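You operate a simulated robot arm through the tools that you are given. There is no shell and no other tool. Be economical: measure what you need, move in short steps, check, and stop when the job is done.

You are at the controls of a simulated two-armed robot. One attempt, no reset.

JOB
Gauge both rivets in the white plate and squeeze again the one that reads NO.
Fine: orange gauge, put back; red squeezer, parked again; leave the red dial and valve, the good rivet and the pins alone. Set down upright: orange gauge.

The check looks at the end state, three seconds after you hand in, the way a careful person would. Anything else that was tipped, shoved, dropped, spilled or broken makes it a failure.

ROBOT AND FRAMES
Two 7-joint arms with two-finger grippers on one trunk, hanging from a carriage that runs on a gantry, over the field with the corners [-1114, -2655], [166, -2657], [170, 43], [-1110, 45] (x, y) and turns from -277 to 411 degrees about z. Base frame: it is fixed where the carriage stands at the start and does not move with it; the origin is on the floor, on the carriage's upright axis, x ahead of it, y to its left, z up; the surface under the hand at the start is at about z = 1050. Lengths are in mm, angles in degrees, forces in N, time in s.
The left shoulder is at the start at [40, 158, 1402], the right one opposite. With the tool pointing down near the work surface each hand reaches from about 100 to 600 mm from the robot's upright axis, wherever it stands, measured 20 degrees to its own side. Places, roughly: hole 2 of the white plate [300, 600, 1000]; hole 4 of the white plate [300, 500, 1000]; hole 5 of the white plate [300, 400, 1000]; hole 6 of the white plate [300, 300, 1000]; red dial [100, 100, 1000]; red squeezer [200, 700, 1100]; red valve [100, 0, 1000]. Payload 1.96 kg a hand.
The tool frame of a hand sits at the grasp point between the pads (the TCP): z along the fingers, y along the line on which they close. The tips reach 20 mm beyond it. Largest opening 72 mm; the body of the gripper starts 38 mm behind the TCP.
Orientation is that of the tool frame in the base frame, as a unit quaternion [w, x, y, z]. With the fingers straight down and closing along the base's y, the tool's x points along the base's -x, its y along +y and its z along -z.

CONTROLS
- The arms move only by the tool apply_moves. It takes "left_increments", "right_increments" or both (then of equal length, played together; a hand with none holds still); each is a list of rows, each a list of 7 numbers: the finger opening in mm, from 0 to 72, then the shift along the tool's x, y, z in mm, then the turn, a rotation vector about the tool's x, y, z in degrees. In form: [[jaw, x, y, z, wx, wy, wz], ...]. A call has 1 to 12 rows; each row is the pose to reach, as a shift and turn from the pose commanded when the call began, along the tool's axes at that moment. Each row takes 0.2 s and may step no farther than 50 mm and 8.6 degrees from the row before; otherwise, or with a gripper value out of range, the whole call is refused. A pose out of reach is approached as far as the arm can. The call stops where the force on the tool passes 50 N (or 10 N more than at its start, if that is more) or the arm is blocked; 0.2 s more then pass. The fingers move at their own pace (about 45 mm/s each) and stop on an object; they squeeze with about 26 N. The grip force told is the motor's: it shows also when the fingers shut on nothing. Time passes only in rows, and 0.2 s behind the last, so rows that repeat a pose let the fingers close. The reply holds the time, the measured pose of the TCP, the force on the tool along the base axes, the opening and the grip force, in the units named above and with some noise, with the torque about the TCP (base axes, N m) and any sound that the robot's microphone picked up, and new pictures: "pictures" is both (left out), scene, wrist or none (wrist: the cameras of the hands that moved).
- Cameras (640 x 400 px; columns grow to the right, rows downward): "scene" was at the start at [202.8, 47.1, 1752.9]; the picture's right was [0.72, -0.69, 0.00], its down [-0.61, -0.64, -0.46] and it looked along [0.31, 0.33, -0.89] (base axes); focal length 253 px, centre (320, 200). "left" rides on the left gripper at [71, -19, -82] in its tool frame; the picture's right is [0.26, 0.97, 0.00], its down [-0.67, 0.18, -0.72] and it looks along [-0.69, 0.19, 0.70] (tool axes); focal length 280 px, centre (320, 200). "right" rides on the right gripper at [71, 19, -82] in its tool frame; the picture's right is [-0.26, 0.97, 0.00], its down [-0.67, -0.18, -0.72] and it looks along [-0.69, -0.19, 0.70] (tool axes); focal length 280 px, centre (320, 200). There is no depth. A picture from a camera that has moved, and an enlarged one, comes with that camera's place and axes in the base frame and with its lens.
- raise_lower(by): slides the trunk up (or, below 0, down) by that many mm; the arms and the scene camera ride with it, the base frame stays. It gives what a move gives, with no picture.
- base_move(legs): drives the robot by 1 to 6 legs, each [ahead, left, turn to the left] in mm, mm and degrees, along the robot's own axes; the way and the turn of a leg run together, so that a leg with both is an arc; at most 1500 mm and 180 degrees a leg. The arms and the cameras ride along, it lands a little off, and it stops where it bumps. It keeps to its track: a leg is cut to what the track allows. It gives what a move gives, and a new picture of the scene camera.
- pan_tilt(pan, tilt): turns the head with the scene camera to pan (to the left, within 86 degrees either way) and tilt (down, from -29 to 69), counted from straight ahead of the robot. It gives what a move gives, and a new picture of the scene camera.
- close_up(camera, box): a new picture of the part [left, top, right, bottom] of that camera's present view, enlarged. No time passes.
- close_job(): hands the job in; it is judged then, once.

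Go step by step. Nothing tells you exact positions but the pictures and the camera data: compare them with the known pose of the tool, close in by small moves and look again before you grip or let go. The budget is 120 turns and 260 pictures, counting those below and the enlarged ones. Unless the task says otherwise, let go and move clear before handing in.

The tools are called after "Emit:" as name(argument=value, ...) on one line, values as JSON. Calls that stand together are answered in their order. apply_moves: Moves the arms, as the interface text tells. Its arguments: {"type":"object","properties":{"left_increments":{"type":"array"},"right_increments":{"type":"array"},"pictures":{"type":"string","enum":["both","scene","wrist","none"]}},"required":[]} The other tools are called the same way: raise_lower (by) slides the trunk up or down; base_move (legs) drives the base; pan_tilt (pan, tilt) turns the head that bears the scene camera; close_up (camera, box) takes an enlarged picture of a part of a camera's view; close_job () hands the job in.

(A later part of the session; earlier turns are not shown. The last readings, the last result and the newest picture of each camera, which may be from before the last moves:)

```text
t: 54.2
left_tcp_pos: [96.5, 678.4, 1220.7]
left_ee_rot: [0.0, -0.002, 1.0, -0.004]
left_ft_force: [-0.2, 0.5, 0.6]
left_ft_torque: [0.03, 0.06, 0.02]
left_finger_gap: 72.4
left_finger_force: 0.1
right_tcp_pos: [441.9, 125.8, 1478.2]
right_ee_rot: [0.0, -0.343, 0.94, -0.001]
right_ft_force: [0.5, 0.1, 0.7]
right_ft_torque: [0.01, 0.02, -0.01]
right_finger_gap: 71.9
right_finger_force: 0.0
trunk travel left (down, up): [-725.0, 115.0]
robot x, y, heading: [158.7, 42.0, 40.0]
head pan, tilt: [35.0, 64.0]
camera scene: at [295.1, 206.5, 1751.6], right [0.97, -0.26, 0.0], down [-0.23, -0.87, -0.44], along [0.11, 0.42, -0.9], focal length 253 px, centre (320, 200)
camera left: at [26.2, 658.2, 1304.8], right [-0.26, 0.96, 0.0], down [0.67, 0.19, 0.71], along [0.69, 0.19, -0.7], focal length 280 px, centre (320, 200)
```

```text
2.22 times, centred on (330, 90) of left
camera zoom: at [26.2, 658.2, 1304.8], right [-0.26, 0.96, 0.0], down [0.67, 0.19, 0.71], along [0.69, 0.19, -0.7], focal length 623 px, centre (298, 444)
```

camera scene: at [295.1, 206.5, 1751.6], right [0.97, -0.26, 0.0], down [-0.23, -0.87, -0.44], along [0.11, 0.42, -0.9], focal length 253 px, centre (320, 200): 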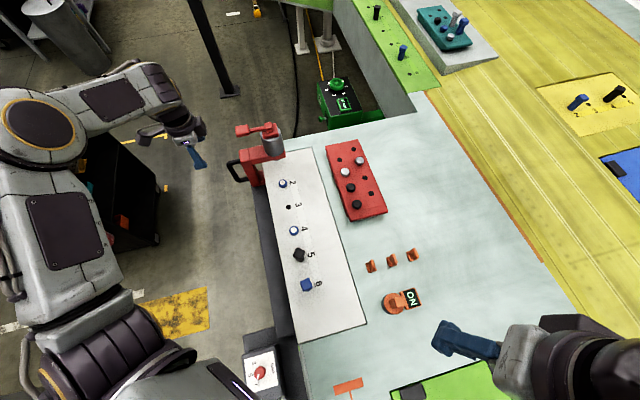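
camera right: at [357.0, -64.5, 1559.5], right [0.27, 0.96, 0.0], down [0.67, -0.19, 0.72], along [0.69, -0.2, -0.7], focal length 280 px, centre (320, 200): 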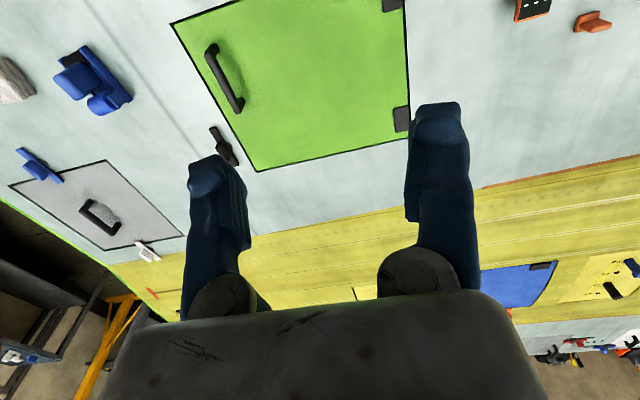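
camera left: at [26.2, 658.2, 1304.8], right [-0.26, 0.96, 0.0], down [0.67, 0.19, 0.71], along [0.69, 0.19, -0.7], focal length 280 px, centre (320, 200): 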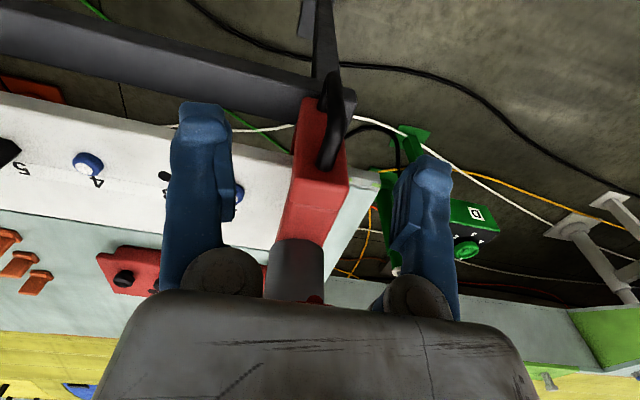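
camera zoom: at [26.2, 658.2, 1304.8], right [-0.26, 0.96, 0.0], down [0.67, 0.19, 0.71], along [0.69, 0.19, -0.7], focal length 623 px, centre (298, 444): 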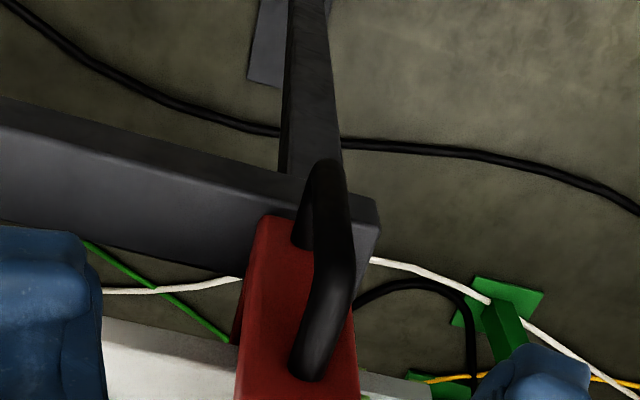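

The handle's top corner is at about (141,703,1103). To keep my wrist clear of the lever, I'll tilt the tool 40° so it approaches from -x, at a stand-off first.

Emit:
apply_moves(left_increments=[[72, 10, 5, 5, 0, -8, 0], [72, 20, 10, 10, 0, -16, 0], [72, 20, 15, 20, 0, -24, 0], [72, 20, 20, 35, 0, -32, 0], [72, 20, 25, 46, 0, -40, 0], [72, 20, 25, 46, 0, -40, 0]], pictures="both")

Emit:
close_up(camera="scene", box=[160, 100, 340, 230])

```text
t: 55.6
left_tcp_pos: [74.9, 701.9, 1175.0]
left_ee_rot: [0.341, 0.0, 0.94, -0.002]
left_ft_force: [-0.5, 0.5, 0.0]
left_ft_torque: [-0.07, -0.01, -0.08]
left_finger_gap: 72.1
left_finger_force: 0.0
right_tcp_pos: [440.5, 125.2, 1477.9]
right_ee_rot: [0.001, -0.342, 0.94, 0.001]
right_ft_force: [0.2, -0.3, -1.0]
right_ft_torque: [-0.01, 0.03, -0.02]
right_finger_gap: 72.0
right_finger_force: 0.1
trunk travel left (down, up): [-725.0, 115.0]
robot x, y, heading: [157.5, 44.7, 39.8]
head pan, tilt: [35.0, 64.0]
camera scene: at [295.0, 206.5, 1751.6], right [0.97, -0.26, 0.0], down [-0.23, -0.87, -0.44], along [0.11, 0.42, -0.9], focal length 253 px, centre (320, 200)
camera left: at [-30.3, 682.2, 1193.3], right [-0.2, 0.96, -0.17], down [0.06, 0.19, 0.98], along [0.98, 0.19, -0.09], focal length 280 px, centre (320, 200)
```

scene: 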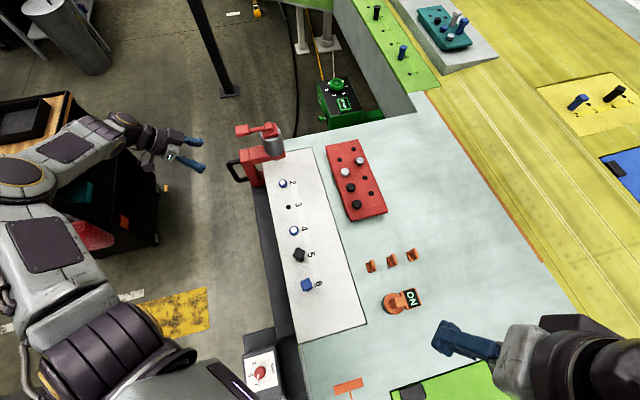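
left: 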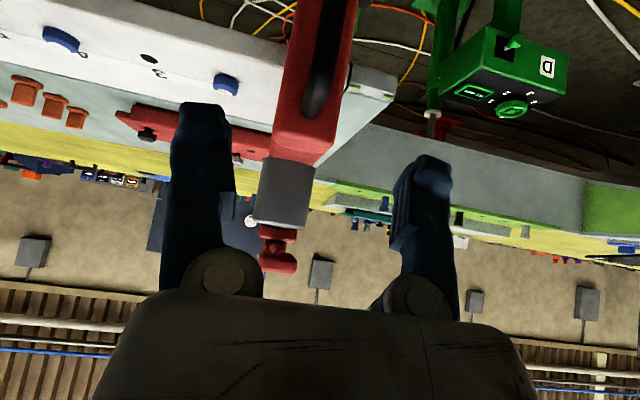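

```text
3.08 times, centred on (250, 165) of scene
camera zoom: at [295.0, 206.5, 1751.6], right [0.97, -0.26, 0.0], down [-0.23, -0.87, -0.44], along [0.11, 0.42, -0.9], focal length 779 px, centre (535, 308)
```

zoom: 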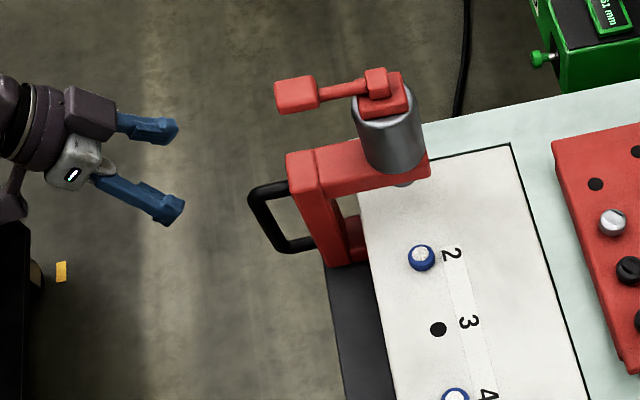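

Emit:
apply_moves(left_increments=[[72, 0, 1.5, 40, 0, 0, 0], [72, 0, 1.5, 75, 0, 0, 0]], pictures="wrist")

Emit:
close_up(camera="scene", box=[160, 100, 340, 230])

```text
t: 56.2
left_tcp_pos: [124.9, 703.6, 1117.9]
left_ee_rot: [0.342, -0.002, 0.94, -0.001]
left_ft_force: [-0.3, -0.2, 0.0]
left_ft_torque: [0.01, -0.05, 0.01]
left_finger_gap: 71.9
left_finger_force: 0.0
right_tcp_pos: [442.2, 125.7, 1478.0]
right_ee_rot: [0.001, -0.342, 0.94, 0.0]
right_ft_force: [0.6, -0.8, 0.1]
right_ft_torque: [-0.02, -0.03, 0.01]
right_finger_gap: 72.1
right_finger_force: 0.1
trunk travel left (down, up): [-725.0, 115.0]
robot x, y, heading: [157.1, 43.2, 40.2]
head pan, tilt: [35.0, 64.0]
camera left: at [18.1, 683.7, 1137.1], right [-0.2, 0.96, -0.17], down [0.06, 0.19, 0.98], along [0.98, 0.19, -0.09], focal length 280 px, centre (320, 200)
```

left: 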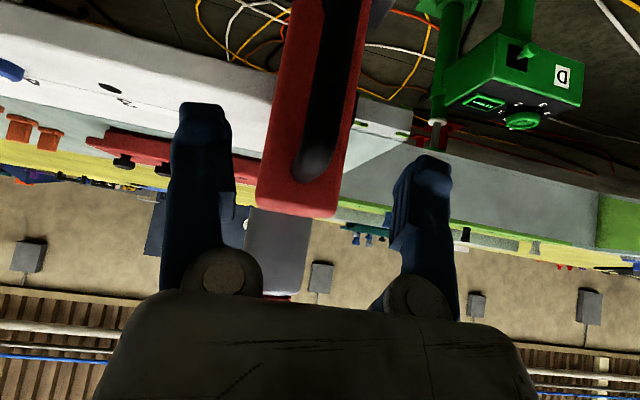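

```text
3.08 times, centred on (250, 165) of scene
camera zoom: at [295.1, 206.4, 1751.7], right [0.97, -0.26, 0.0], down [-0.23, -0.87, -0.44], along [0.11, 0.42, -0.9], focal length 779 px, centre (535, 308)
```

zoom: 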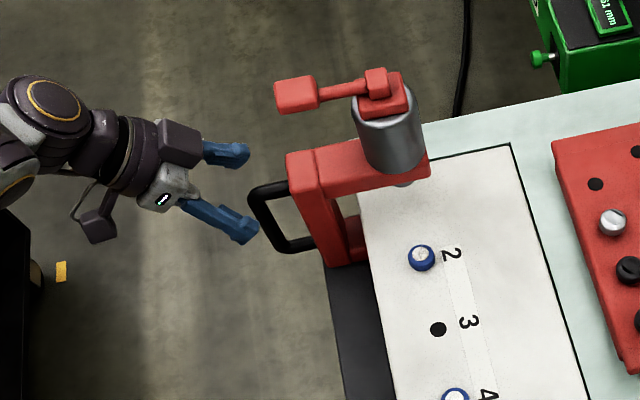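

Emit:
apply_moves(left_increments=[[72, 3, 0, 16, 0, 0, 0], [72, 5.7, 0, 31.7, 0, 0, 0], [0, 5.7, 0, 31.7, 0, 0, 0], [0, 5.7, 0, 31.7, 0, 0, 0], [0, 5.7, 0, 31.7, 0, 0, 0], [0, 5.7, 0, 31.7, 0, 0, 0], [0, 5.7, 0, 31.7, 0, 0, 0]], pictures="wrist")

Emit:
close_up(camera="scene", box=[160, 100, 340, 230])

```text
t: 57.8
left_tcp_pos: [139.8, 702.5, 1090.3]
left_ee_rot: [0.341, -0.002, 0.94, -0.001]
left_ft_force: [2.1, -5.7, 0.9]
left_ft_torque: [-0.12, 0.49, 0.0]
left_finger_gap: 12.9
left_finger_force: 37.0
right_tcp_pos: [441.6, 125.8, 1476.9]
right_ee_rot: [0.0, -0.342, 0.94, -0.001]
right_ft_force: [-0.8, -1.0, 1.1]
right_ft_torque: [-0.01, -0.03, 0.0]
right_finger_gap: 72.0
right_finger_force: 0.0
trunk travel left (down, up): [-725.0, 115.0]
robot x, y, heading: [156.6, 43.5, 40.0]
head pan, tilt: [35.0, 64.0]
camera left: at [34.7, 683.1, 1107.6], right [-0.2, 0.96, -0.17], down [0.06, 0.19, 0.98], along [0.98, 0.19, -0.09], focal length 280 px, centre (320, 200)
```

left: 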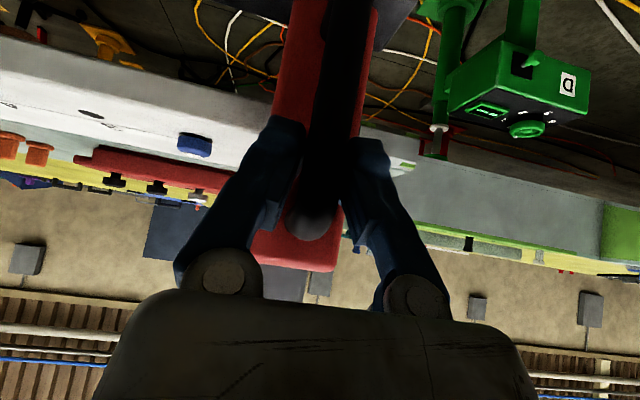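

```text
3.08 times, centred on (250, 165) of scene
camera zoom: at [295.2, 206.1, 1751.6], right [0.97, -0.26, 0.0], down [-0.23, -0.87, -0.44], along [0.11, 0.42, -0.9], focal length 779 px, centre (535, 308)
```

zoom: 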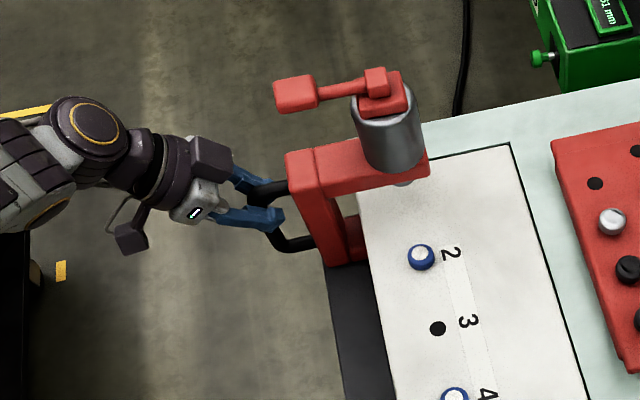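

Gripped firmly. I'll pull gently 15 mm toward -y to feel how it moves.

Emit:
apply_moves(left_increments=[[0, 0, -3, 0, 0, 0, 0], [0, 0, -6, 0, 0, 0, 0], [0, 0, -10, 0, 0, 0, 0], [0, 0, -15, 0, 0, 0, 0]], pictures="scene")

Emit:
close_up(camera="scene", box=[160, 100, 340, 230])

```text
t: 58.8
left_tcp_pos: [141.5, 687.7, 1088.6]
left_ee_rot: [0.342, -0.002, 0.94, -0.003]
left_ft_force: [3.6, 1.7, -11.5]
left_ft_torque: [-0.01, 0.05, 0.01]
left_finger_gap: 12.5
left_finger_force: 39.8
right_tcp_pos: [442.2, 123.9, 1476.4]
right_ee_rot: [0.0, -0.342, 0.94, -0.001]
right_ft_force: [0.6, -0.1, 0.2]
right_ft_torque: [-0.03, -0.01, -0.01]
right_finger_gap: 72.0
right_finger_force: 0.1
trunk travel left (down, up): [-725.0, 115.0]
robot x, y, heading: [156.4, 42.1, 39.9]
head pan, tilt: [35.0, 64.0]
camera scene: at [295.3, 206.1, 1751.6], right [0.97, -0.26, 0.0], down [-0.23, -0.87, -0.44], along [0.11, 0.42, -0.9], focal length 253 px, centre (320, 200)
```

scene: 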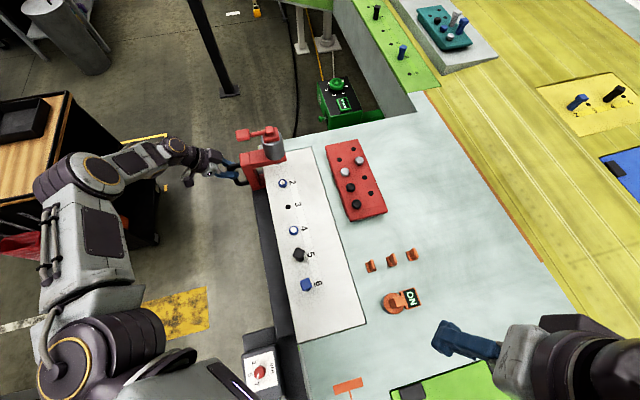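

```text
3.08 times, centred on (250, 165) of scene
camera zoom: at [295.3, 206.1, 1751.6], right [0.97, -0.26, 0.0], down [-0.23, -0.87, -0.44], along [0.11, 0.42, -0.9], focal length 779 px, centre (535, 308)
```

zoom: 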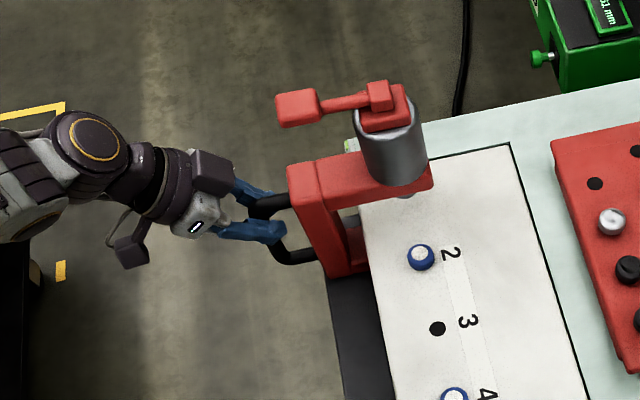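

It slides easily along the rail. Continue toward rivet 2, stopping short to look.

Emit:
apply_moves(left_increments=[[0, 0, -10, 0, 0, 0, 0], [0, 0, -20, 0, 0, 0, 0], [0, 0, -30, 0, 0, 0, 0], [0, 0, -40, 0, 0, 0, 0], [0, 0, -50, 0, 0, 0, 0], [0, 0, -60, 0, 0, 0, 0]], pictures="both")

Emit:
close_up(camera="scene", box=[200, 110, 340, 220])

```text
t: 60.2
left_tcp_pos: [145.1, 627.7, 1091.3]
left_ee_rot: [0.344, -0.002, 0.939, -0.001]
left_ft_force: [16.9, -1.0, -9.0]
left_ft_torque: [0.04, 0.08, -0.03]
left_finger_gap: 9.2
left_finger_force: 36.6
right_tcp_pos: [443.9, 125.3, 1476.7]
right_ee_rot: [0.002, -0.341, 0.94, -0.002]
right_ft_force: [-0.8, -0.3, 0.1]
right_ft_torque: [-0.02, -0.01, 0.0]
right_finger_gap: 72.3
right_finger_force: 0.0
trunk travel left (down, up): [-725.0, 115.0]
robot x, y, heading: [160.2, 39.8, 39.8]
head pan, tilt: [35.0, 64.0]
camera scene: at [296.3, 206.0, 1752.1], right [0.97, -0.26, 0.0], down [-0.23, -0.87, -0.44], along [0.12, 0.42, -0.9], focal length 253 px, centre (320, 200)
camera left: at [38.1, 607.1, 1109.7], right [-0.2, 0.96, -0.17], down [0.05, 0.19, 0.98], along [0.98, 0.19, -0.09], focal length 280 px, centre (320, 200)
```

scene: 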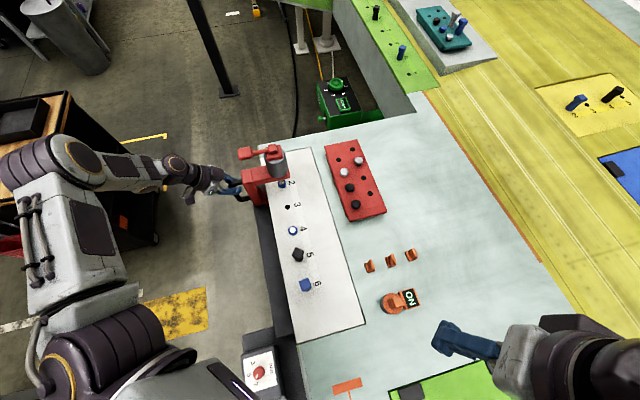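
left: 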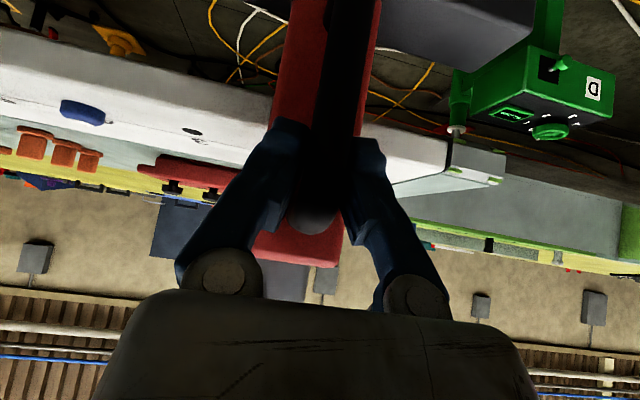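

```text
3.64 times, centred on (270, 165) of scene
camera zoom: at [296.3, 206.0, 1752.1], right [0.97, -0.26, 0.0], down [-0.23, -0.87, -0.44], along [0.12, 0.42, -0.9], focal length 920 px, centre (502, 327)
```

zoom: 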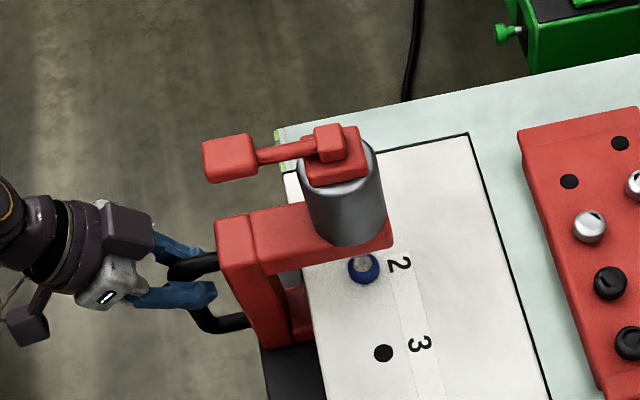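

Emit:
close_up(camera="left", box=[230, 160, 410, 310])

Emit:
close_up(camera="left", box=[0, 60, 320, 280])

```text
2.67 times, centred on (320, 235) of left
camera zoom: at [38.1, 607.1, 1109.7], right [-0.2, 0.96, -0.17], down [0.05, 0.19, 0.98], along [0.98, 0.19, -0.09], focal length 748 px, centre (320, 107)
```

zoom: 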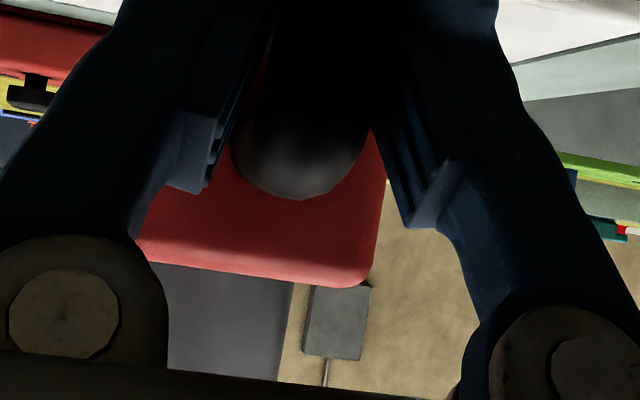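

```text
1.82 times, centred on (160, 170) of left
camera zoom: at [38.1, 607.1, 1109.7], right [-0.2, 0.96, -0.17], down [0.05, 0.19, 0.98], along [0.98, 0.19, -0.09], focal length 510 px, centre (611, 254)
```

zoom: 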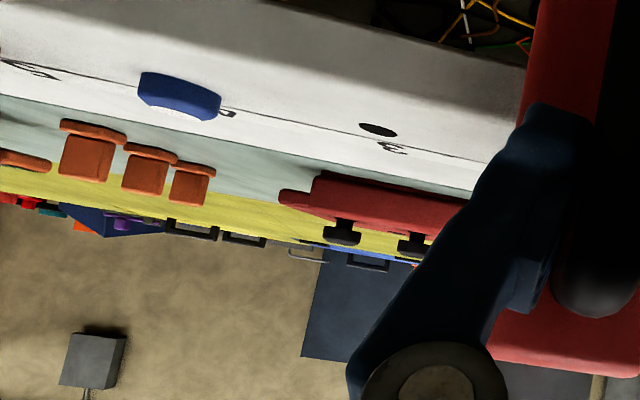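

Ram axis lines up with the handle's y. The grip has crept, so I'll re-centre it on the bar before the last 11 mm.

Emit:
apply_moves(left_increments=[[30, 0, 0, 0, 0, 0, 0], [30, 0, 0, 0, 0, 0, 0], [30, 0, 0, 0, 0, 0, 0]], pictures="none")

```text
t: 61.0
left_tcp_pos: [140.3, 627.7, 1090.4]
left_ee_rot: [0.34, -0.002, 0.94, -0.002]
left_ft_force: [0.2, -0.2, 0.4]
left_ft_torque: [0.03, 0.01, -0.03]
left_finger_gap: 30.1
left_finger_force: 0.2
right_tcp_pos: [441.6, 126.0, 1475.8]
right_ee_rot: [-0.001, -0.342, 0.94, 0.0]
right_ft_force: [-0.5, 0.3, -0.5]
right_ft_torque: [0.01, 0.02, 0.0]
right_finger_gap: 71.9
right_finger_force: 0.2
trunk travel left (down, up): [-725.0, 115.0]
robot x, y, heading: [160.1, 41.1, 40.1]
head pan, tilt: [35.0, 64.0]
```

Emit:
apply_moves(left_increments=[[30, 4.5, 0, -4, 0, 0, 0], [0, 4.5, 0, -4, 0, 0, 0], [0, 4.5, 0, -4, 0, 0, 0], [0, 4.5, 0, -4, 0, 0, 0]], pictures="none")

Emit:
apply_moves(left_increments=[[0, 0, -4, 0, 0, 0, 0], [0, 0, -8, 0, 0, 0, 0], [0, 0, -11.2, 0, 0, 0, 0], [0, 0, -11.2, 0, 0, 0, 0]], pictures="scene")

Emit:
close_up(camera="scene", box=[220, 120, 320, 200])

```text
t: 62.0
left_tcp_pos: [134.1, 626.9, 1090.0]
left_ee_rot: [0.342, -0.002, 0.94, -0.002]
left_ft_force: [0.3, -2.3, -0.8]
left_ft_torque: [-0.01, -0.03, 0.03]
left_finger_gap: 14.8
left_finger_force: 39.8
right_tcp_pos: [442.4, 125.2, 1476.8]
right_ee_rot: [0.001, -0.342, 0.94, -0.001]
right_ft_force: [0.9, -0.1, 0.1]
right_ft_torque: [0.0, 0.01, 0.02]
right_finger_gap: 71.9
right_finger_force: 0.0
trunk travel left (down, up): [-725.0, 115.0]
robot x, y, heading: [157.9, 41.0, 40.2]
head pan, tilt: [35.0, 64.0]
```

```text
t: 63.0
left_tcp_pos: [134.4, 615.4, 1090.3]
left_ee_rot: [0.341, -0.002, 0.94, -0.002]
left_ft_force: [1.8, 4.7, -10.7]
left_ft_torque: [0.08, -0.02, 0.08]
left_finger_gap: 14.9
left_finger_force: 40.1
right_tcp_pos: [442.1, 125.8, 1476.6]
right_ee_rot: [0.0, -0.342, 0.94, 0.0]
right_ft_force: [-0.2, 0.0, -0.6]
right_ft_torque: [0.0, 0.03, -0.02]
right_finger_gap: 71.8
right_finger_force: 0.1
trunk travel left (down, up): [-725.0, 115.0]
robot x, y, heading: [156.9, 43.3, 39.7]
head pan, tilt: [35.0, 64.0]
camera scene: at [295.2, 206.6, 1751.6], right [0.97, -0.26, 0.0], down [-0.23, -0.87, -0.44], along [0.11, 0.42, -0.9], focal length 253 px, centre (320, 200)
```

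scene: 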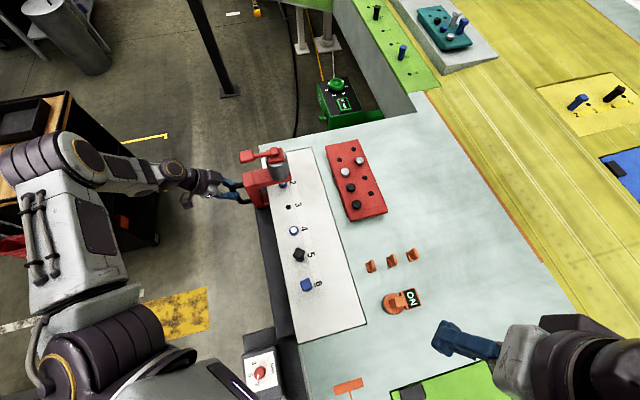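

```text
5.00 times, centred on (270, 160) of scene
camera zoom: at [295.2, 206.6, 1751.6], right [0.97, -0.26, 0.0], down [-0.23, -0.87, -0.44], along [0.11, 0.42, -0.9], focal length 1266 px, centre (570, 400)
```

zoom: 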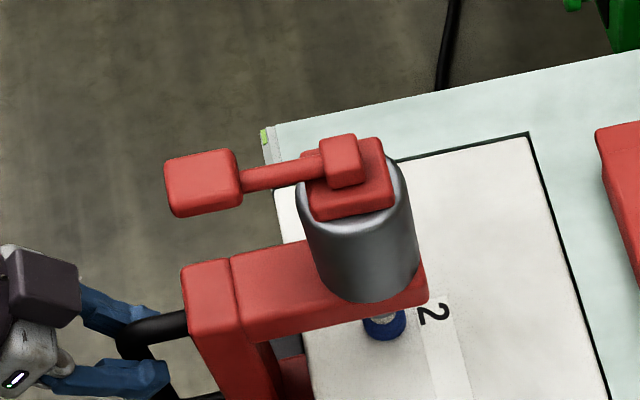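

Emit:
close_up(camera="scene", box=[270, 165, 310, 195])

```text
13.33 times, centred on (290, 180) of scene
camera zoom: at [295.2, 206.6, 1751.6], right [0.97, -0.26, 0.0], down [-0.23, -0.87, -0.44], along [0.11, 0.42, -0.9], focal length 3375 px, centre (720, 467)
```

zoom: 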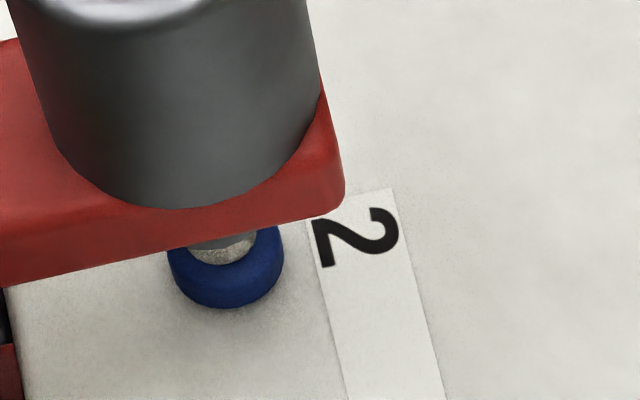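

The handle is at y≈615.5, so the ram is about over rivet 2. Before pressing I'll release and view the ram/rivet gap from the side with the wrist camera.

Emit:
apply_moves(left_increments=[[60, 0, 0, 0, 0, 0, 0], [60, 0, 0, 0, 0, 0, 0], [60, 0, 0, -35, 0, 0, 0], [60, 0, 0, -70, 0, 0, 0], [60, 0, -45, -70, 0, 0, 0], [60, 0, -90, -70, -5.1, 0, -6.1], [60, -5, -110, -65, -10.3, 0, -12.2], [60, -12, -116, -45, -15.4, 0, -18.4], [60, -20, -116, -25, -20.6, 0, -24.5], [60, -25, -116, -5, -25.7, 0, -30.6], [60, -25, -116, -5, -25.7, 0, -30.6]], pictures="both")

```text
t: 65.4
left_tcp_pos: [151.2, 501.0, 1110.5]
left_ee_rot: [0.32, -0.323, 0.883, 0.115]
left_ft_force: [0.7, -0.2, 0.2]
left_ft_torque: [0.01, 0.01, -0.01]
left_finger_gap: 59.9
left_finger_force: 0.2
right_tcp_pos: [440.8, 126.0, 1477.9]
right_ee_rot: [0.0, -0.343, 0.939, 0.0]
right_ft_force: [0.3, 0.1, 0.5]
right_ft_torque: [0.01, -0.02, -0.02]
right_finger_gap: 71.9
right_finger_force: 0.0
trunk travel left (down, up): [-725.0, 115.0]
robot x, y, heading: [156.1, 41.8, 39.9]
head pan, tilt: [35.0, 64.0]
camera scene: at [295.1, 206.5, 1751.7], right [0.97, -0.26, 0.0], down [-0.23, -0.87, -0.44], along [0.11, 0.42, -0.9], focal length 253 px, centre (320, 200)
camera left: at [82.2, 417.5, 1129.6], right [-0.78, 0.61, -0.17], down [-0.07, 0.18, 0.98], along [0.63, 0.77, -0.1], focal length 280 px, centre (320, 200)
```

scene: 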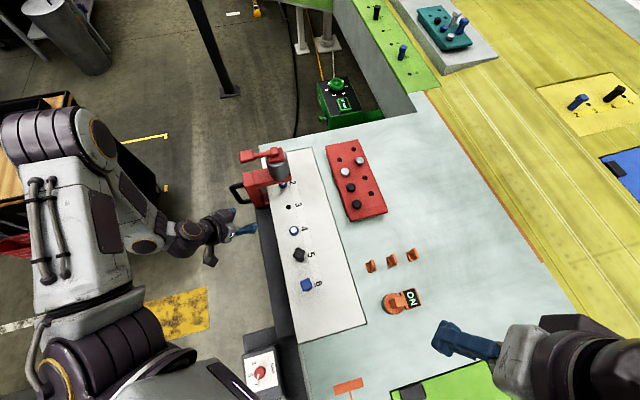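
left: 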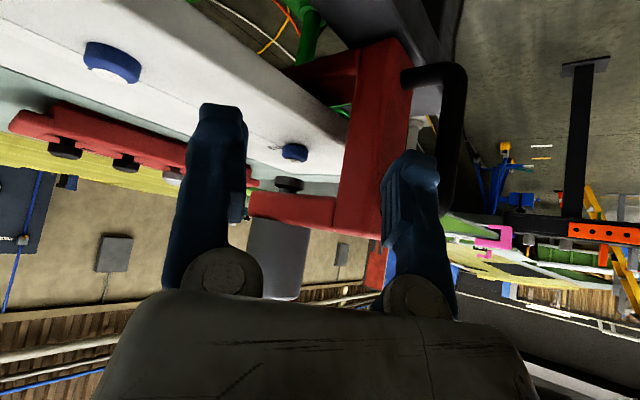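

Excellent side view of rivet and ram. Zooming in.

Emit:
close_up(camera="left", box=[240, 130, 340, 210])

```text
5.00 times, centred on (290, 170) of left
camera zoom: at [82.2, 417.5, 1129.6], right [-0.78, 0.61, -0.17], down [-0.07, 0.18, 0.98], along [0.63, 0.77, -0.1], focal length 1402 px, centre (470, 350)
```

zoom: 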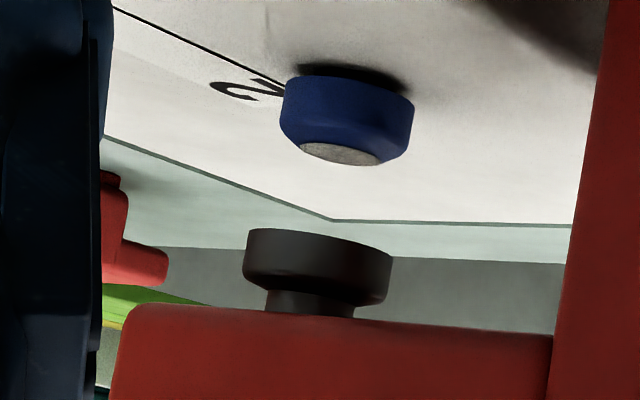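

The ram and rivet 2 align within about 1–2 mm. Now I'll raise the hand, straighten it to point down with closed fingers, and move above the lever paddle at about (212,616,1240).

Emit:
apply_moves(left_increments=[[0, -29, 0, -34.5, 0, 8, 0], [0, -58, 0, -69, 0, 16, 0], [0, -87, 0, -103.5, 0, 24, 0], [0, -118, 0, -141, 0, 32, 0], [0, -122, 0, -146, 0, 40, 0], [0, -152, 17, -120, 0, 40, 0], [0, -183, 34, -95, 0, 40, 0], [0, -213, 50, -69, 0, 40, 0], [0, -213, 50, -69, 0, 40, 0]], pictures="both")

Emit:
close_up(camera="scene", box=[190, 110, 330, 210])

```text
t: 67.4
left_tcp_pos: [209.2, 617.6, 1304.1]
left_ee_rot: [-0.002, -0.343, 0.939, -0.001]
left_ft_force: [-0.2, 0.7, -0.1]
left_ft_torque: [0.01, 0.01, 0.01]
left_finger_gap: 0.0
left_finger_force: 25.4
right_tcp_pos: [441.6, 125.7, 1476.1]
right_ee_rot: [0.001, -0.342, 0.94, 0.0]
right_ft_force: [-0.5, 0.0, 0.3]
right_ft_torque: [0.0, 0.0, 0.0]
right_finger_gap: 72.0
right_finger_force: 0.0
trunk travel left (down, up): [-725.0, 115.0]
robot x, y, heading: [154.8, 40.1, 39.8]
head pan, tilt: [35.0, 64.0]
camera scene: at [295.1, 206.5, 1751.7], right [0.97, -0.26, 0.0], down [-0.23, -0.87, -0.44], along [0.11, 0.42, -0.9], focal length 253 px, centre (320, 200)
camera left: at [167.8, 556.7, 1386.5], right [-0.82, 0.57, 0.0], down [0.4, 0.58, 0.71], along [0.41, 0.59, -0.7], focal length 280 px, centre (320, 200)
```

scene: 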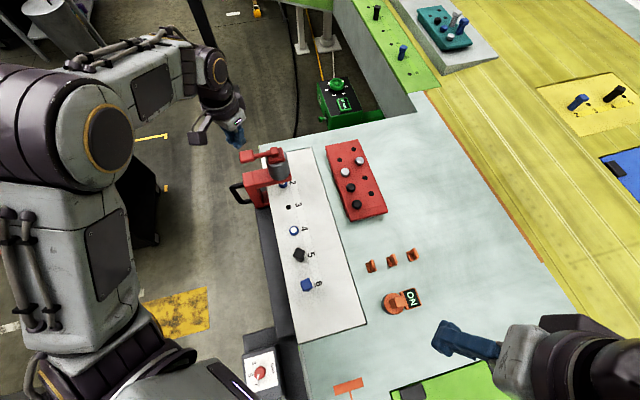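
left: 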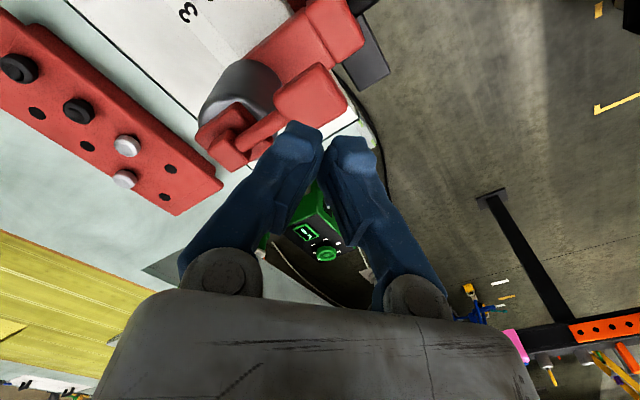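

```text
4.00 times, centred on (260, 160) of scene
camera zoom: at [295.1, 206.5, 1751.7], right [0.97, -0.26, 0.0], down [-0.23, -0.87, -0.44], along [0.11, 0.42, -0.9], focal length 1012 px, centre (560, 360)
```

zoom: 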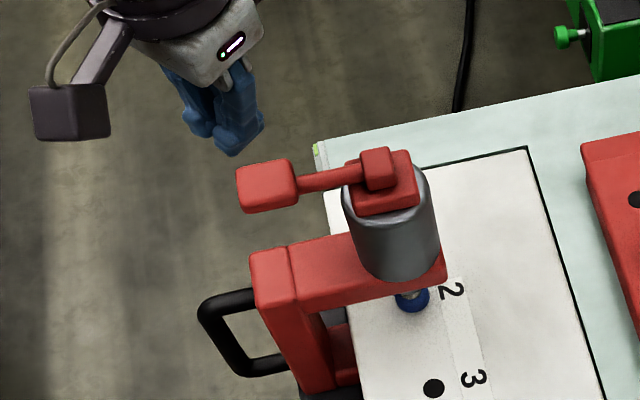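

Emit:
apply_moves(left_increments=[[0, 3, -3, 15, 0, 0, 0], [0, 3, -3, 30, 0, 0, 0], [0, 3, -3, 36, 0, 0, 0], [0, 3, -3, 42, 0, 0, 0], [0, 3, -3, 47, 0, 0, 0]], pictures="wrist")

Emit:
close_up(camera="scene", box=[190, 110, 330, 210])

```text
t: 68.6
left_tcp_pos: [209.3, 612.0, 1253.5]
left_ee_rot: [-0.002, -0.342, 0.94, -0.001]
left_ft_force: [-1.1, -0.2, 0.0]
left_ft_torque: [0.02, 0.0, -0.03]
left_finger_gap: 0.1
left_finger_force: 25.9
right_tcp_pos: [440.9, 125.9, 1476.3]
right_ee_rot: [0.0, -0.343, 0.939, 0.0]
right_ft_force: [-0.9, 0.2, 0.9]
right_ft_torque: [0.0, 0.0, 0.03]
right_finger_gap: 72.1
right_finger_force: 0.1
trunk travel left (down, up): [-725.0, 115.0]
robot x, y, heading: [157.1, 43.2, 39.9]
head pan, tilt: [35.0, 64.0]
camera left: at [168.0, 551.8, 1337.2], right [-0.82, 0.57, 0.0], down [0.4, 0.58, 0.71], along [0.41, 0.59, -0.7], focal length 280 px, centre (320, 200)
```

left: 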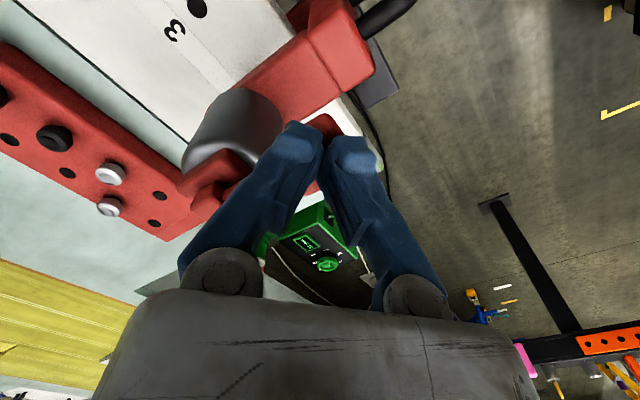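

```text
4.00 times, centred on (260, 160) of scene
camera zoom: at [295.1, 206.5, 1751.7], right [0.97, -0.26, 0.0], down [-0.23, -0.87, -0.44], along [0.11, 0.42, -0.9], focal length 1012 px, centre (560, 360)
```

zoom: 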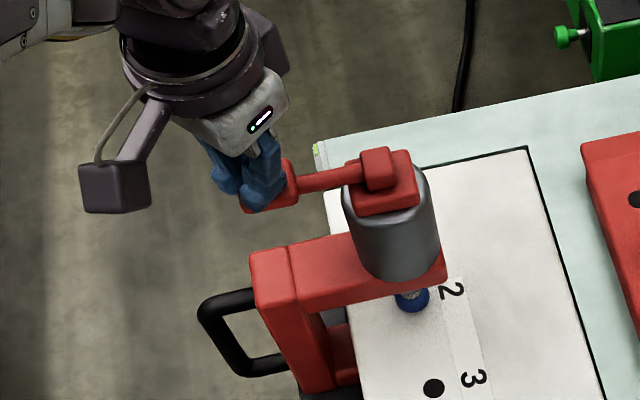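

Emit:
apply_moves(left_increments=[[0, -3, 1, 0, 0, 0, 0], [0, -3, 1, 5, 0, 0, 0], [0, -3, 1, 10, 0, 0, 0], [0, -3, 1, 15, 0, 0, 0]], pictures="none")

Emit:
close_up(camera="scene", box=[190, 110, 330, 210])

```text
t: 69.6
left_tcp_pos: [211.0, 614.5, 1237.3]
left_ee_rot: [-0.001, -0.343, 0.939, -0.001]
left_ft_force: [-3.1, -1.4, 5.9]
left_ft_torque: [-0.03, 0.0, -0.01]
left_finger_gap: 0.1
left_finger_force: 29.1
right_tcp_pos: [441.5, 123.6, 1477.0]
right_ee_rot: [0.0, -0.342, 0.94, 0.0]
right_ft_force: [-0.1, 0.4, -0.3]
right_ft_torque: [0.0, 0.0, 0.0]
right_finger_gap: 72.1
right_finger_force: 0.1
trunk travel left (down, up): [-725.0, 115.0]
robot x, y, heading: [156.9, 45.7, 40.1]
head pan, tilt: [35.0, 64.0]
```

```text
4.00 times, centred on (260, 160) of scene
camera zoom: at [294.9, 206.6, 1751.7], right [0.97, -0.26, 0.0], down [-0.23, -0.87, -0.44], along [0.11, 0.42, -0.9], focal length 1012 px, centre (560, 360)
```

zoom: 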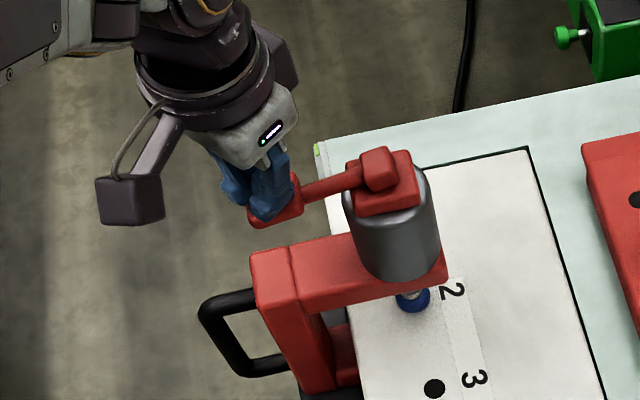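

The lever hinges downward under light force. Continue pressing.

Emit:
apply_moves(left_increments=[[0, 0, 0, 5, 0, 0, 0], [0, -1, -1, 10, 0, 0, 0], [0, -2, -2, 15, 0, 0, 0], [0, -3, -2.5, 20, 0, 0, 0], [0, -4, -3, 25, 0, 0, 0]], pictures="none")

Emit:
close_up(camera="scene", box=[190, 110, 330, 210])

```text
t: 70.5
left_tcp_pos: [211.3, 617.0, 1227.9]
left_ee_rot: [0.0, -0.344, 0.939, 0.002]
left_ft_force: [-9.7, -6.9, 33.6]
left_ft_torque: [-0.21, -0.15, -0.07]
left_finger_gap: 0.0
left_finger_force: 30.2
right_tcp_pos: [441.0, 126.9, 1477.3]
right_ee_rot: [0.0, -0.343, 0.939, 0.0]
right_ft_force: [0.1, -0.6, -0.4]
right_ft_torque: [-0.03, 0.01, -0.01]
right_finger_gap: 72.0
right_finger_force: 0.1
trunk travel left (down, up): [-725.0, 115.0]
robot x, y, heading: [157.3, 42.6, 39.8]
head pan, tilt: [35.0, 64.0]
stopped in row 4 (left hand): the force on the tool passed its limit at 57 N (the readings are from after the stop); the commanded pose is now the measured one
```

```text
4.00 times, centred on (260, 160) of scene
camera zoom: at [294.0, 207.0, 1752.1], right [0.97, -0.26, 0.0], down [-0.23, -0.87, -0.44], along [0.11, 0.42, -0.9], focal length 1012 px, centre (560, 360)
```

zoom: 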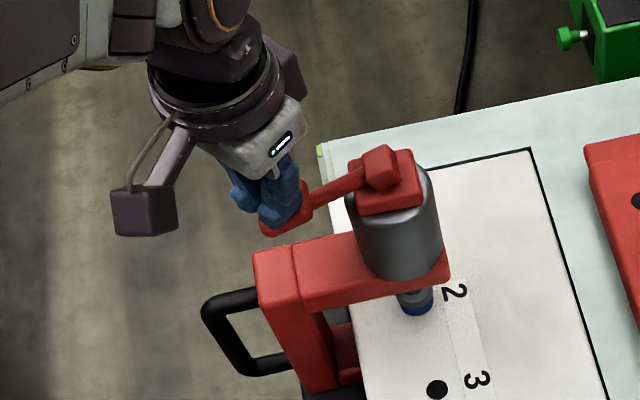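

Emit:
close_up(camera="scene", box=[265, 160, 315, 195])

Emit:
apply_moves(left_increments=[[0, 0, 0, 2, 0, 0, 0], [0, 0, 0, 3, 0, 0, 0], [0, 0, 0, 3, 0, 0, 0]], pictures="none")

Emit:
close_up(camera="scene", box=[265, 160, 315, 195])

```text
11.43 times, centred on (290, 178) of scene
camera zoom: at [294.0, 207.0, 1752.1], right [0.97, -0.26, 0.0], down [-0.23, -0.87, -0.44], along [0.11, 0.42, -0.9], focal length 2892 px, centre (663, 457)
```

zoom: 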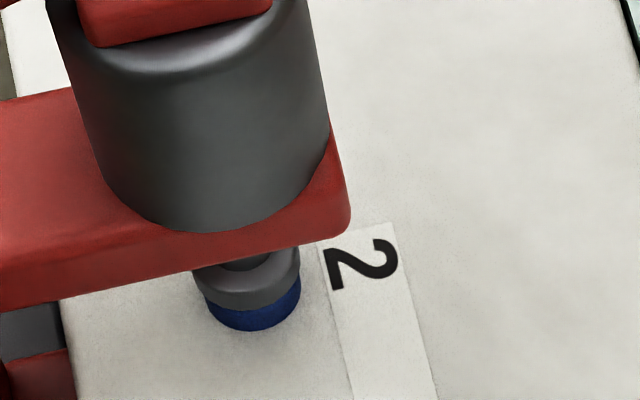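

```text
t: 70.8
left_tcp_pos: [211.8, 617.0, 1228.0]
left_ee_rot: [0.001, -0.345, 0.939, 0.001]
left_ft_force: [-9.5, -8.0, 31.1]
left_ft_torque: [-0.19, -0.19, -0.06]
left_finger_gap: 0.0
left_finger_force: 29.7
right_tcp_pos: [440.2, 127.9, 1475.8]
right_ee_rot: [0.001, -0.344, 0.939, 0.001]
right_ft_force: [-0.3, -0.4, 0.2]
right_ft_torque: [0.04, -0.05, -0.04]
right_finger_gap: 71.9
right_finger_force: 0.1
trunk travel left (down, up): [-725.0, 115.0]
robot x, y, heading: [154.2, 40.4, 40.3]
head pan, tilt: [35.0, 64.0]
stopped in row 1 (left hand): the force on the tool passed its limit at 54 N (the readings are from after the stop); the commanded pose is now the measured one
```

```text
11.43 times, centred on (290, 178) of scene
camera zoom: at [293.8, 206.8, 1751.7], right [0.97, -0.26, 0.0], down [-0.23, -0.87, -0.44], along [0.11, 0.42, -0.9], focal length 2892 px, centre (663, 457)
```

zoom: 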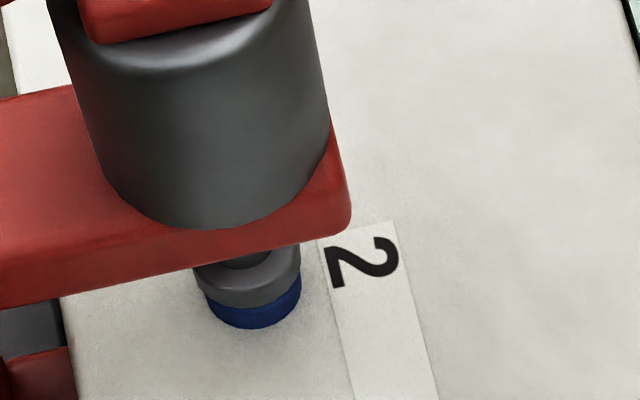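

Emit:
apply_moves(left_increments=[[0, 0, 0, 0.3, 0, 0, 0], [0, 0, 0, 0.6, 0, 0, 0], [0, 0, 0, 0.9, 0, 0, 0], [0, 0, 0, 1.1, 0, 0, 0], [0, 0, 0, 1.1, 0, 0, 0], [0, 0, 0, 1.1, 0, 0, 0], [0, 0, 0, 1.1, 0, 0, 0]], pictures="wrist")

```text
t: 71.6
left_tcp_pos: [212.2, 616.6, 1229.0]
left_ee_rot: [0.001, -0.345, 0.939, 0.003]
left_ft_force: [-8.9, -7.0, 31.6]
left_ft_torque: [-0.17, -0.15, -0.08]
left_finger_gap: 0.3
left_finger_force: 29.9
right_tcp_pos: [439.9, 127.0, 1477.4]
right_ee_rot: [0.001, -0.343, 0.939, -0.001]
right_ft_force: [-0.5, 0.4, -0.4]
right_ft_torque: [0.01, -0.02, 0.04]
right_finger_gap: 71.8
right_finger_force: 0.1
trunk travel left (down, up): [-725.0, 115.0]
robot x, y, heading: [157.4, 38.9, 40.0]
head pan, tilt: [35.0, 64.0]
stopped in row 3 (left hand): the force on the tool passed its limit at 52 N (the readings are from after the stop); the commanded pose is now the measured one
camera left: at [170.5, 556.0, 1311.2], right [-0.82, 0.57, 0.0], down [0.4, 0.57, 0.72], along [0.41, 0.59, -0.7], focal length 280 px, centre (320, 200)
```

left: 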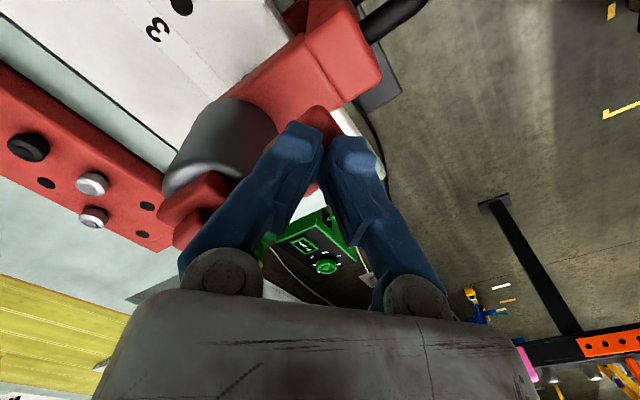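

Rigid stop reached at over 50 N. Raise the hand and see whether lever and ram return.

Emit:
apply_moves(left_increments=[[0, 0, 0, -20, 0, 0, 0], [0, 0, 0, -50, 0, 0, 0], [0, 0, 0, -85, 0, 0, 0]], pictures="none")

Emit:
close_up(camera="scene", box=[190, 110, 330, 210])

```text
t: 72.4
left_tcp_pos: [213.2, 615.7, 1311.7]
left_ee_rot: [0.0, -0.343, 0.939, 0.0]
left_ft_force: [-0.2, 0.2, 0.5]
left_ft_torque: [-0.02, 0.0, 0.02]
left_finger_gap: 0.0
left_finger_force: 29.8
right_tcp_pos: [440.7, 126.4, 1477.4]
right_ee_rot: [0.0, -0.343, 0.939, -0.001]
right_ft_force: [-0.4, 0.0, 0.1]
right_ft_torque: [-0.02, 0.0, 0.01]
right_finger_gap: 71.9
right_finger_force: 0.0
trunk travel left (down, up): [-725.0, 115.0]
robot x, y, heading: [155.8, 39.6, 40.1]
head pan, tilt: [35.0, 64.0]
```

```text
4.00 times, centred on (260, 160) of scene
camera zoom: at [294.4, 206.2, 1751.5], right [0.97, -0.26, 0.0], down [-0.23, -0.87, -0.44], along [0.11, 0.42, -0.9], focal length 1012 px, centre (560, 360)
```

zoom: 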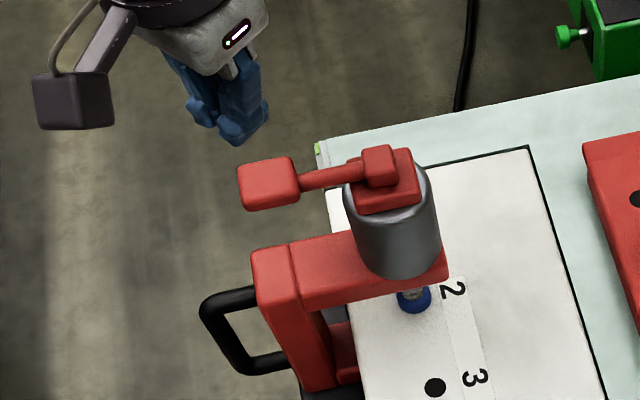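

Lever returned. I'll go back to the side-view pose to compare the rivet.

Emit:
apply_moves(left_increments=[[60, 40, -16, 0, 0, 0, 0], [60, 80, -32, 0, 0, 0, 0], [60, 121.4, -48, 0, 0, -8, 0], [60, 121.4, -48.2, 45, 0, -16, 0], [60, 121.4, -48.2, 90, 0, -24, 0], [60, 121.4, -48.2, 135, 0, -32, 0], [60, 121.4, -48.2, 180, 0, -40, 0], [60, 121.4, -48.2, 201, 0, -40, 0], [60, 121.4, -48.2, 201, 0, -40, 0]], pictures="none")

Emit:
close_up(camera="left", box=[240, 130, 340, 210])

```text
t: 74.4
left_tcp_pos: [152.6, 500.8, 1109.6]
left_ee_rot: [0.322, -0.323, 0.882, 0.119]
left_ft_force: [0.8, 1.0, -0.9]
left_ft_torque: [0.01, 0.0, 0.0]
left_finger_gap: 59.8
left_finger_force: 0.0
right_tcp_pos: [441.6, 126.9, 1477.5]
right_ee_rot: [0.0, -0.343, 0.939, -0.001]
right_ft_force: [-0.5, -0.6, 0.2]
right_ft_torque: [0.0, -0.01, -0.01]
right_finger_gap: 71.8
right_finger_force: 0.1
trunk travel left (down, up): [-725.0, 115.0]
robot x, y, heading: [159.9, 42.9, 40.0]
head pan, tilt: [35.0, 64.0]
```

```text
5.00 times, centred on (290, 170) of left
camera zoom: at [83.4, 416.4, 1128.9], right [-0.78, 0.61, -0.17], down [-0.08, 0.17, 0.98], along [0.62, 0.78, -0.09], focal length 1402 px, centre (470, 350)
```

zoom: 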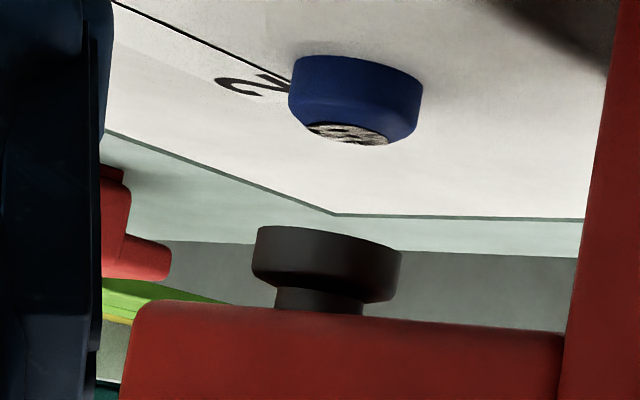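

The rivet is now seated flush with no gap beneath it: the squeeze worked. Now back to the handle to park the squeezer.

Emit:
apply_moves(left_increments=[[60, -2, 35, -20, 5.1, 0, 6.1], [60, -3.8, 70.8, -41.2, 10.3, 0, 12.2], [60, -3.8, 70.8, -41.2, 15.4, 0, 18.4], [60, -22, 100, -25, 20.6, 0, 24.5], [60, -41.1, 128.8, -9.8, 25.7, 0, 30.6], [60, -41.1, 128.8, -9.8, 25.7, 0, 30.6]], pictures="wrist")

```text
t: 75.8
left_tcp_pos: [89.5, 615.7, 1144.6]
left_ee_rot: [0.343, -0.001, 0.939, 0.0]
left_ft_force: [-0.6, -0.3, -0.3]
left_ft_torque: [0.03, 0.03, -0.01]
left_finger_gap: 59.6
left_finger_force: 0.1
right_tcp_pos: [441.4, 125.8, 1478.0]
right_ee_rot: [0.0, -0.343, 0.939, -0.001]
right_ft_force: [-0.2, -0.8, 0.7]
right_ft_torque: [-0.03, -0.02, 0.03]
right_finger_gap: 72.1
right_finger_force: 0.2
trunk travel left (down, up): [-725.0, 115.0]
robot x, y, heading: [153.9, 45.8, 39.9]
head pan, tilt: [35.0, 64.0]
camera left: at [-17.8, 595.8, 1163.5], right [-0.2, 0.96, -0.17], down [0.06, 0.18, 0.98], along [0.98, 0.19, -0.09], focal length 280 px, centre (320, 200)
```

left: 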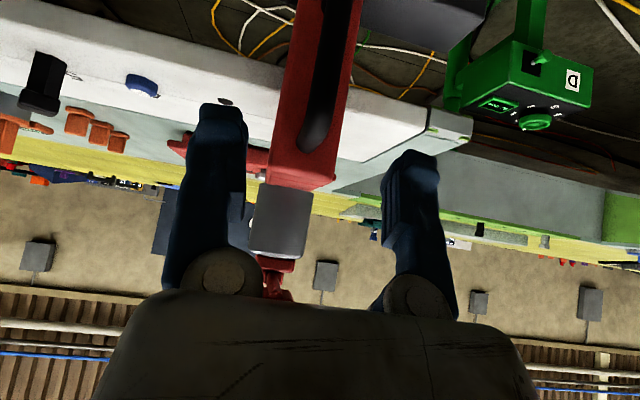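

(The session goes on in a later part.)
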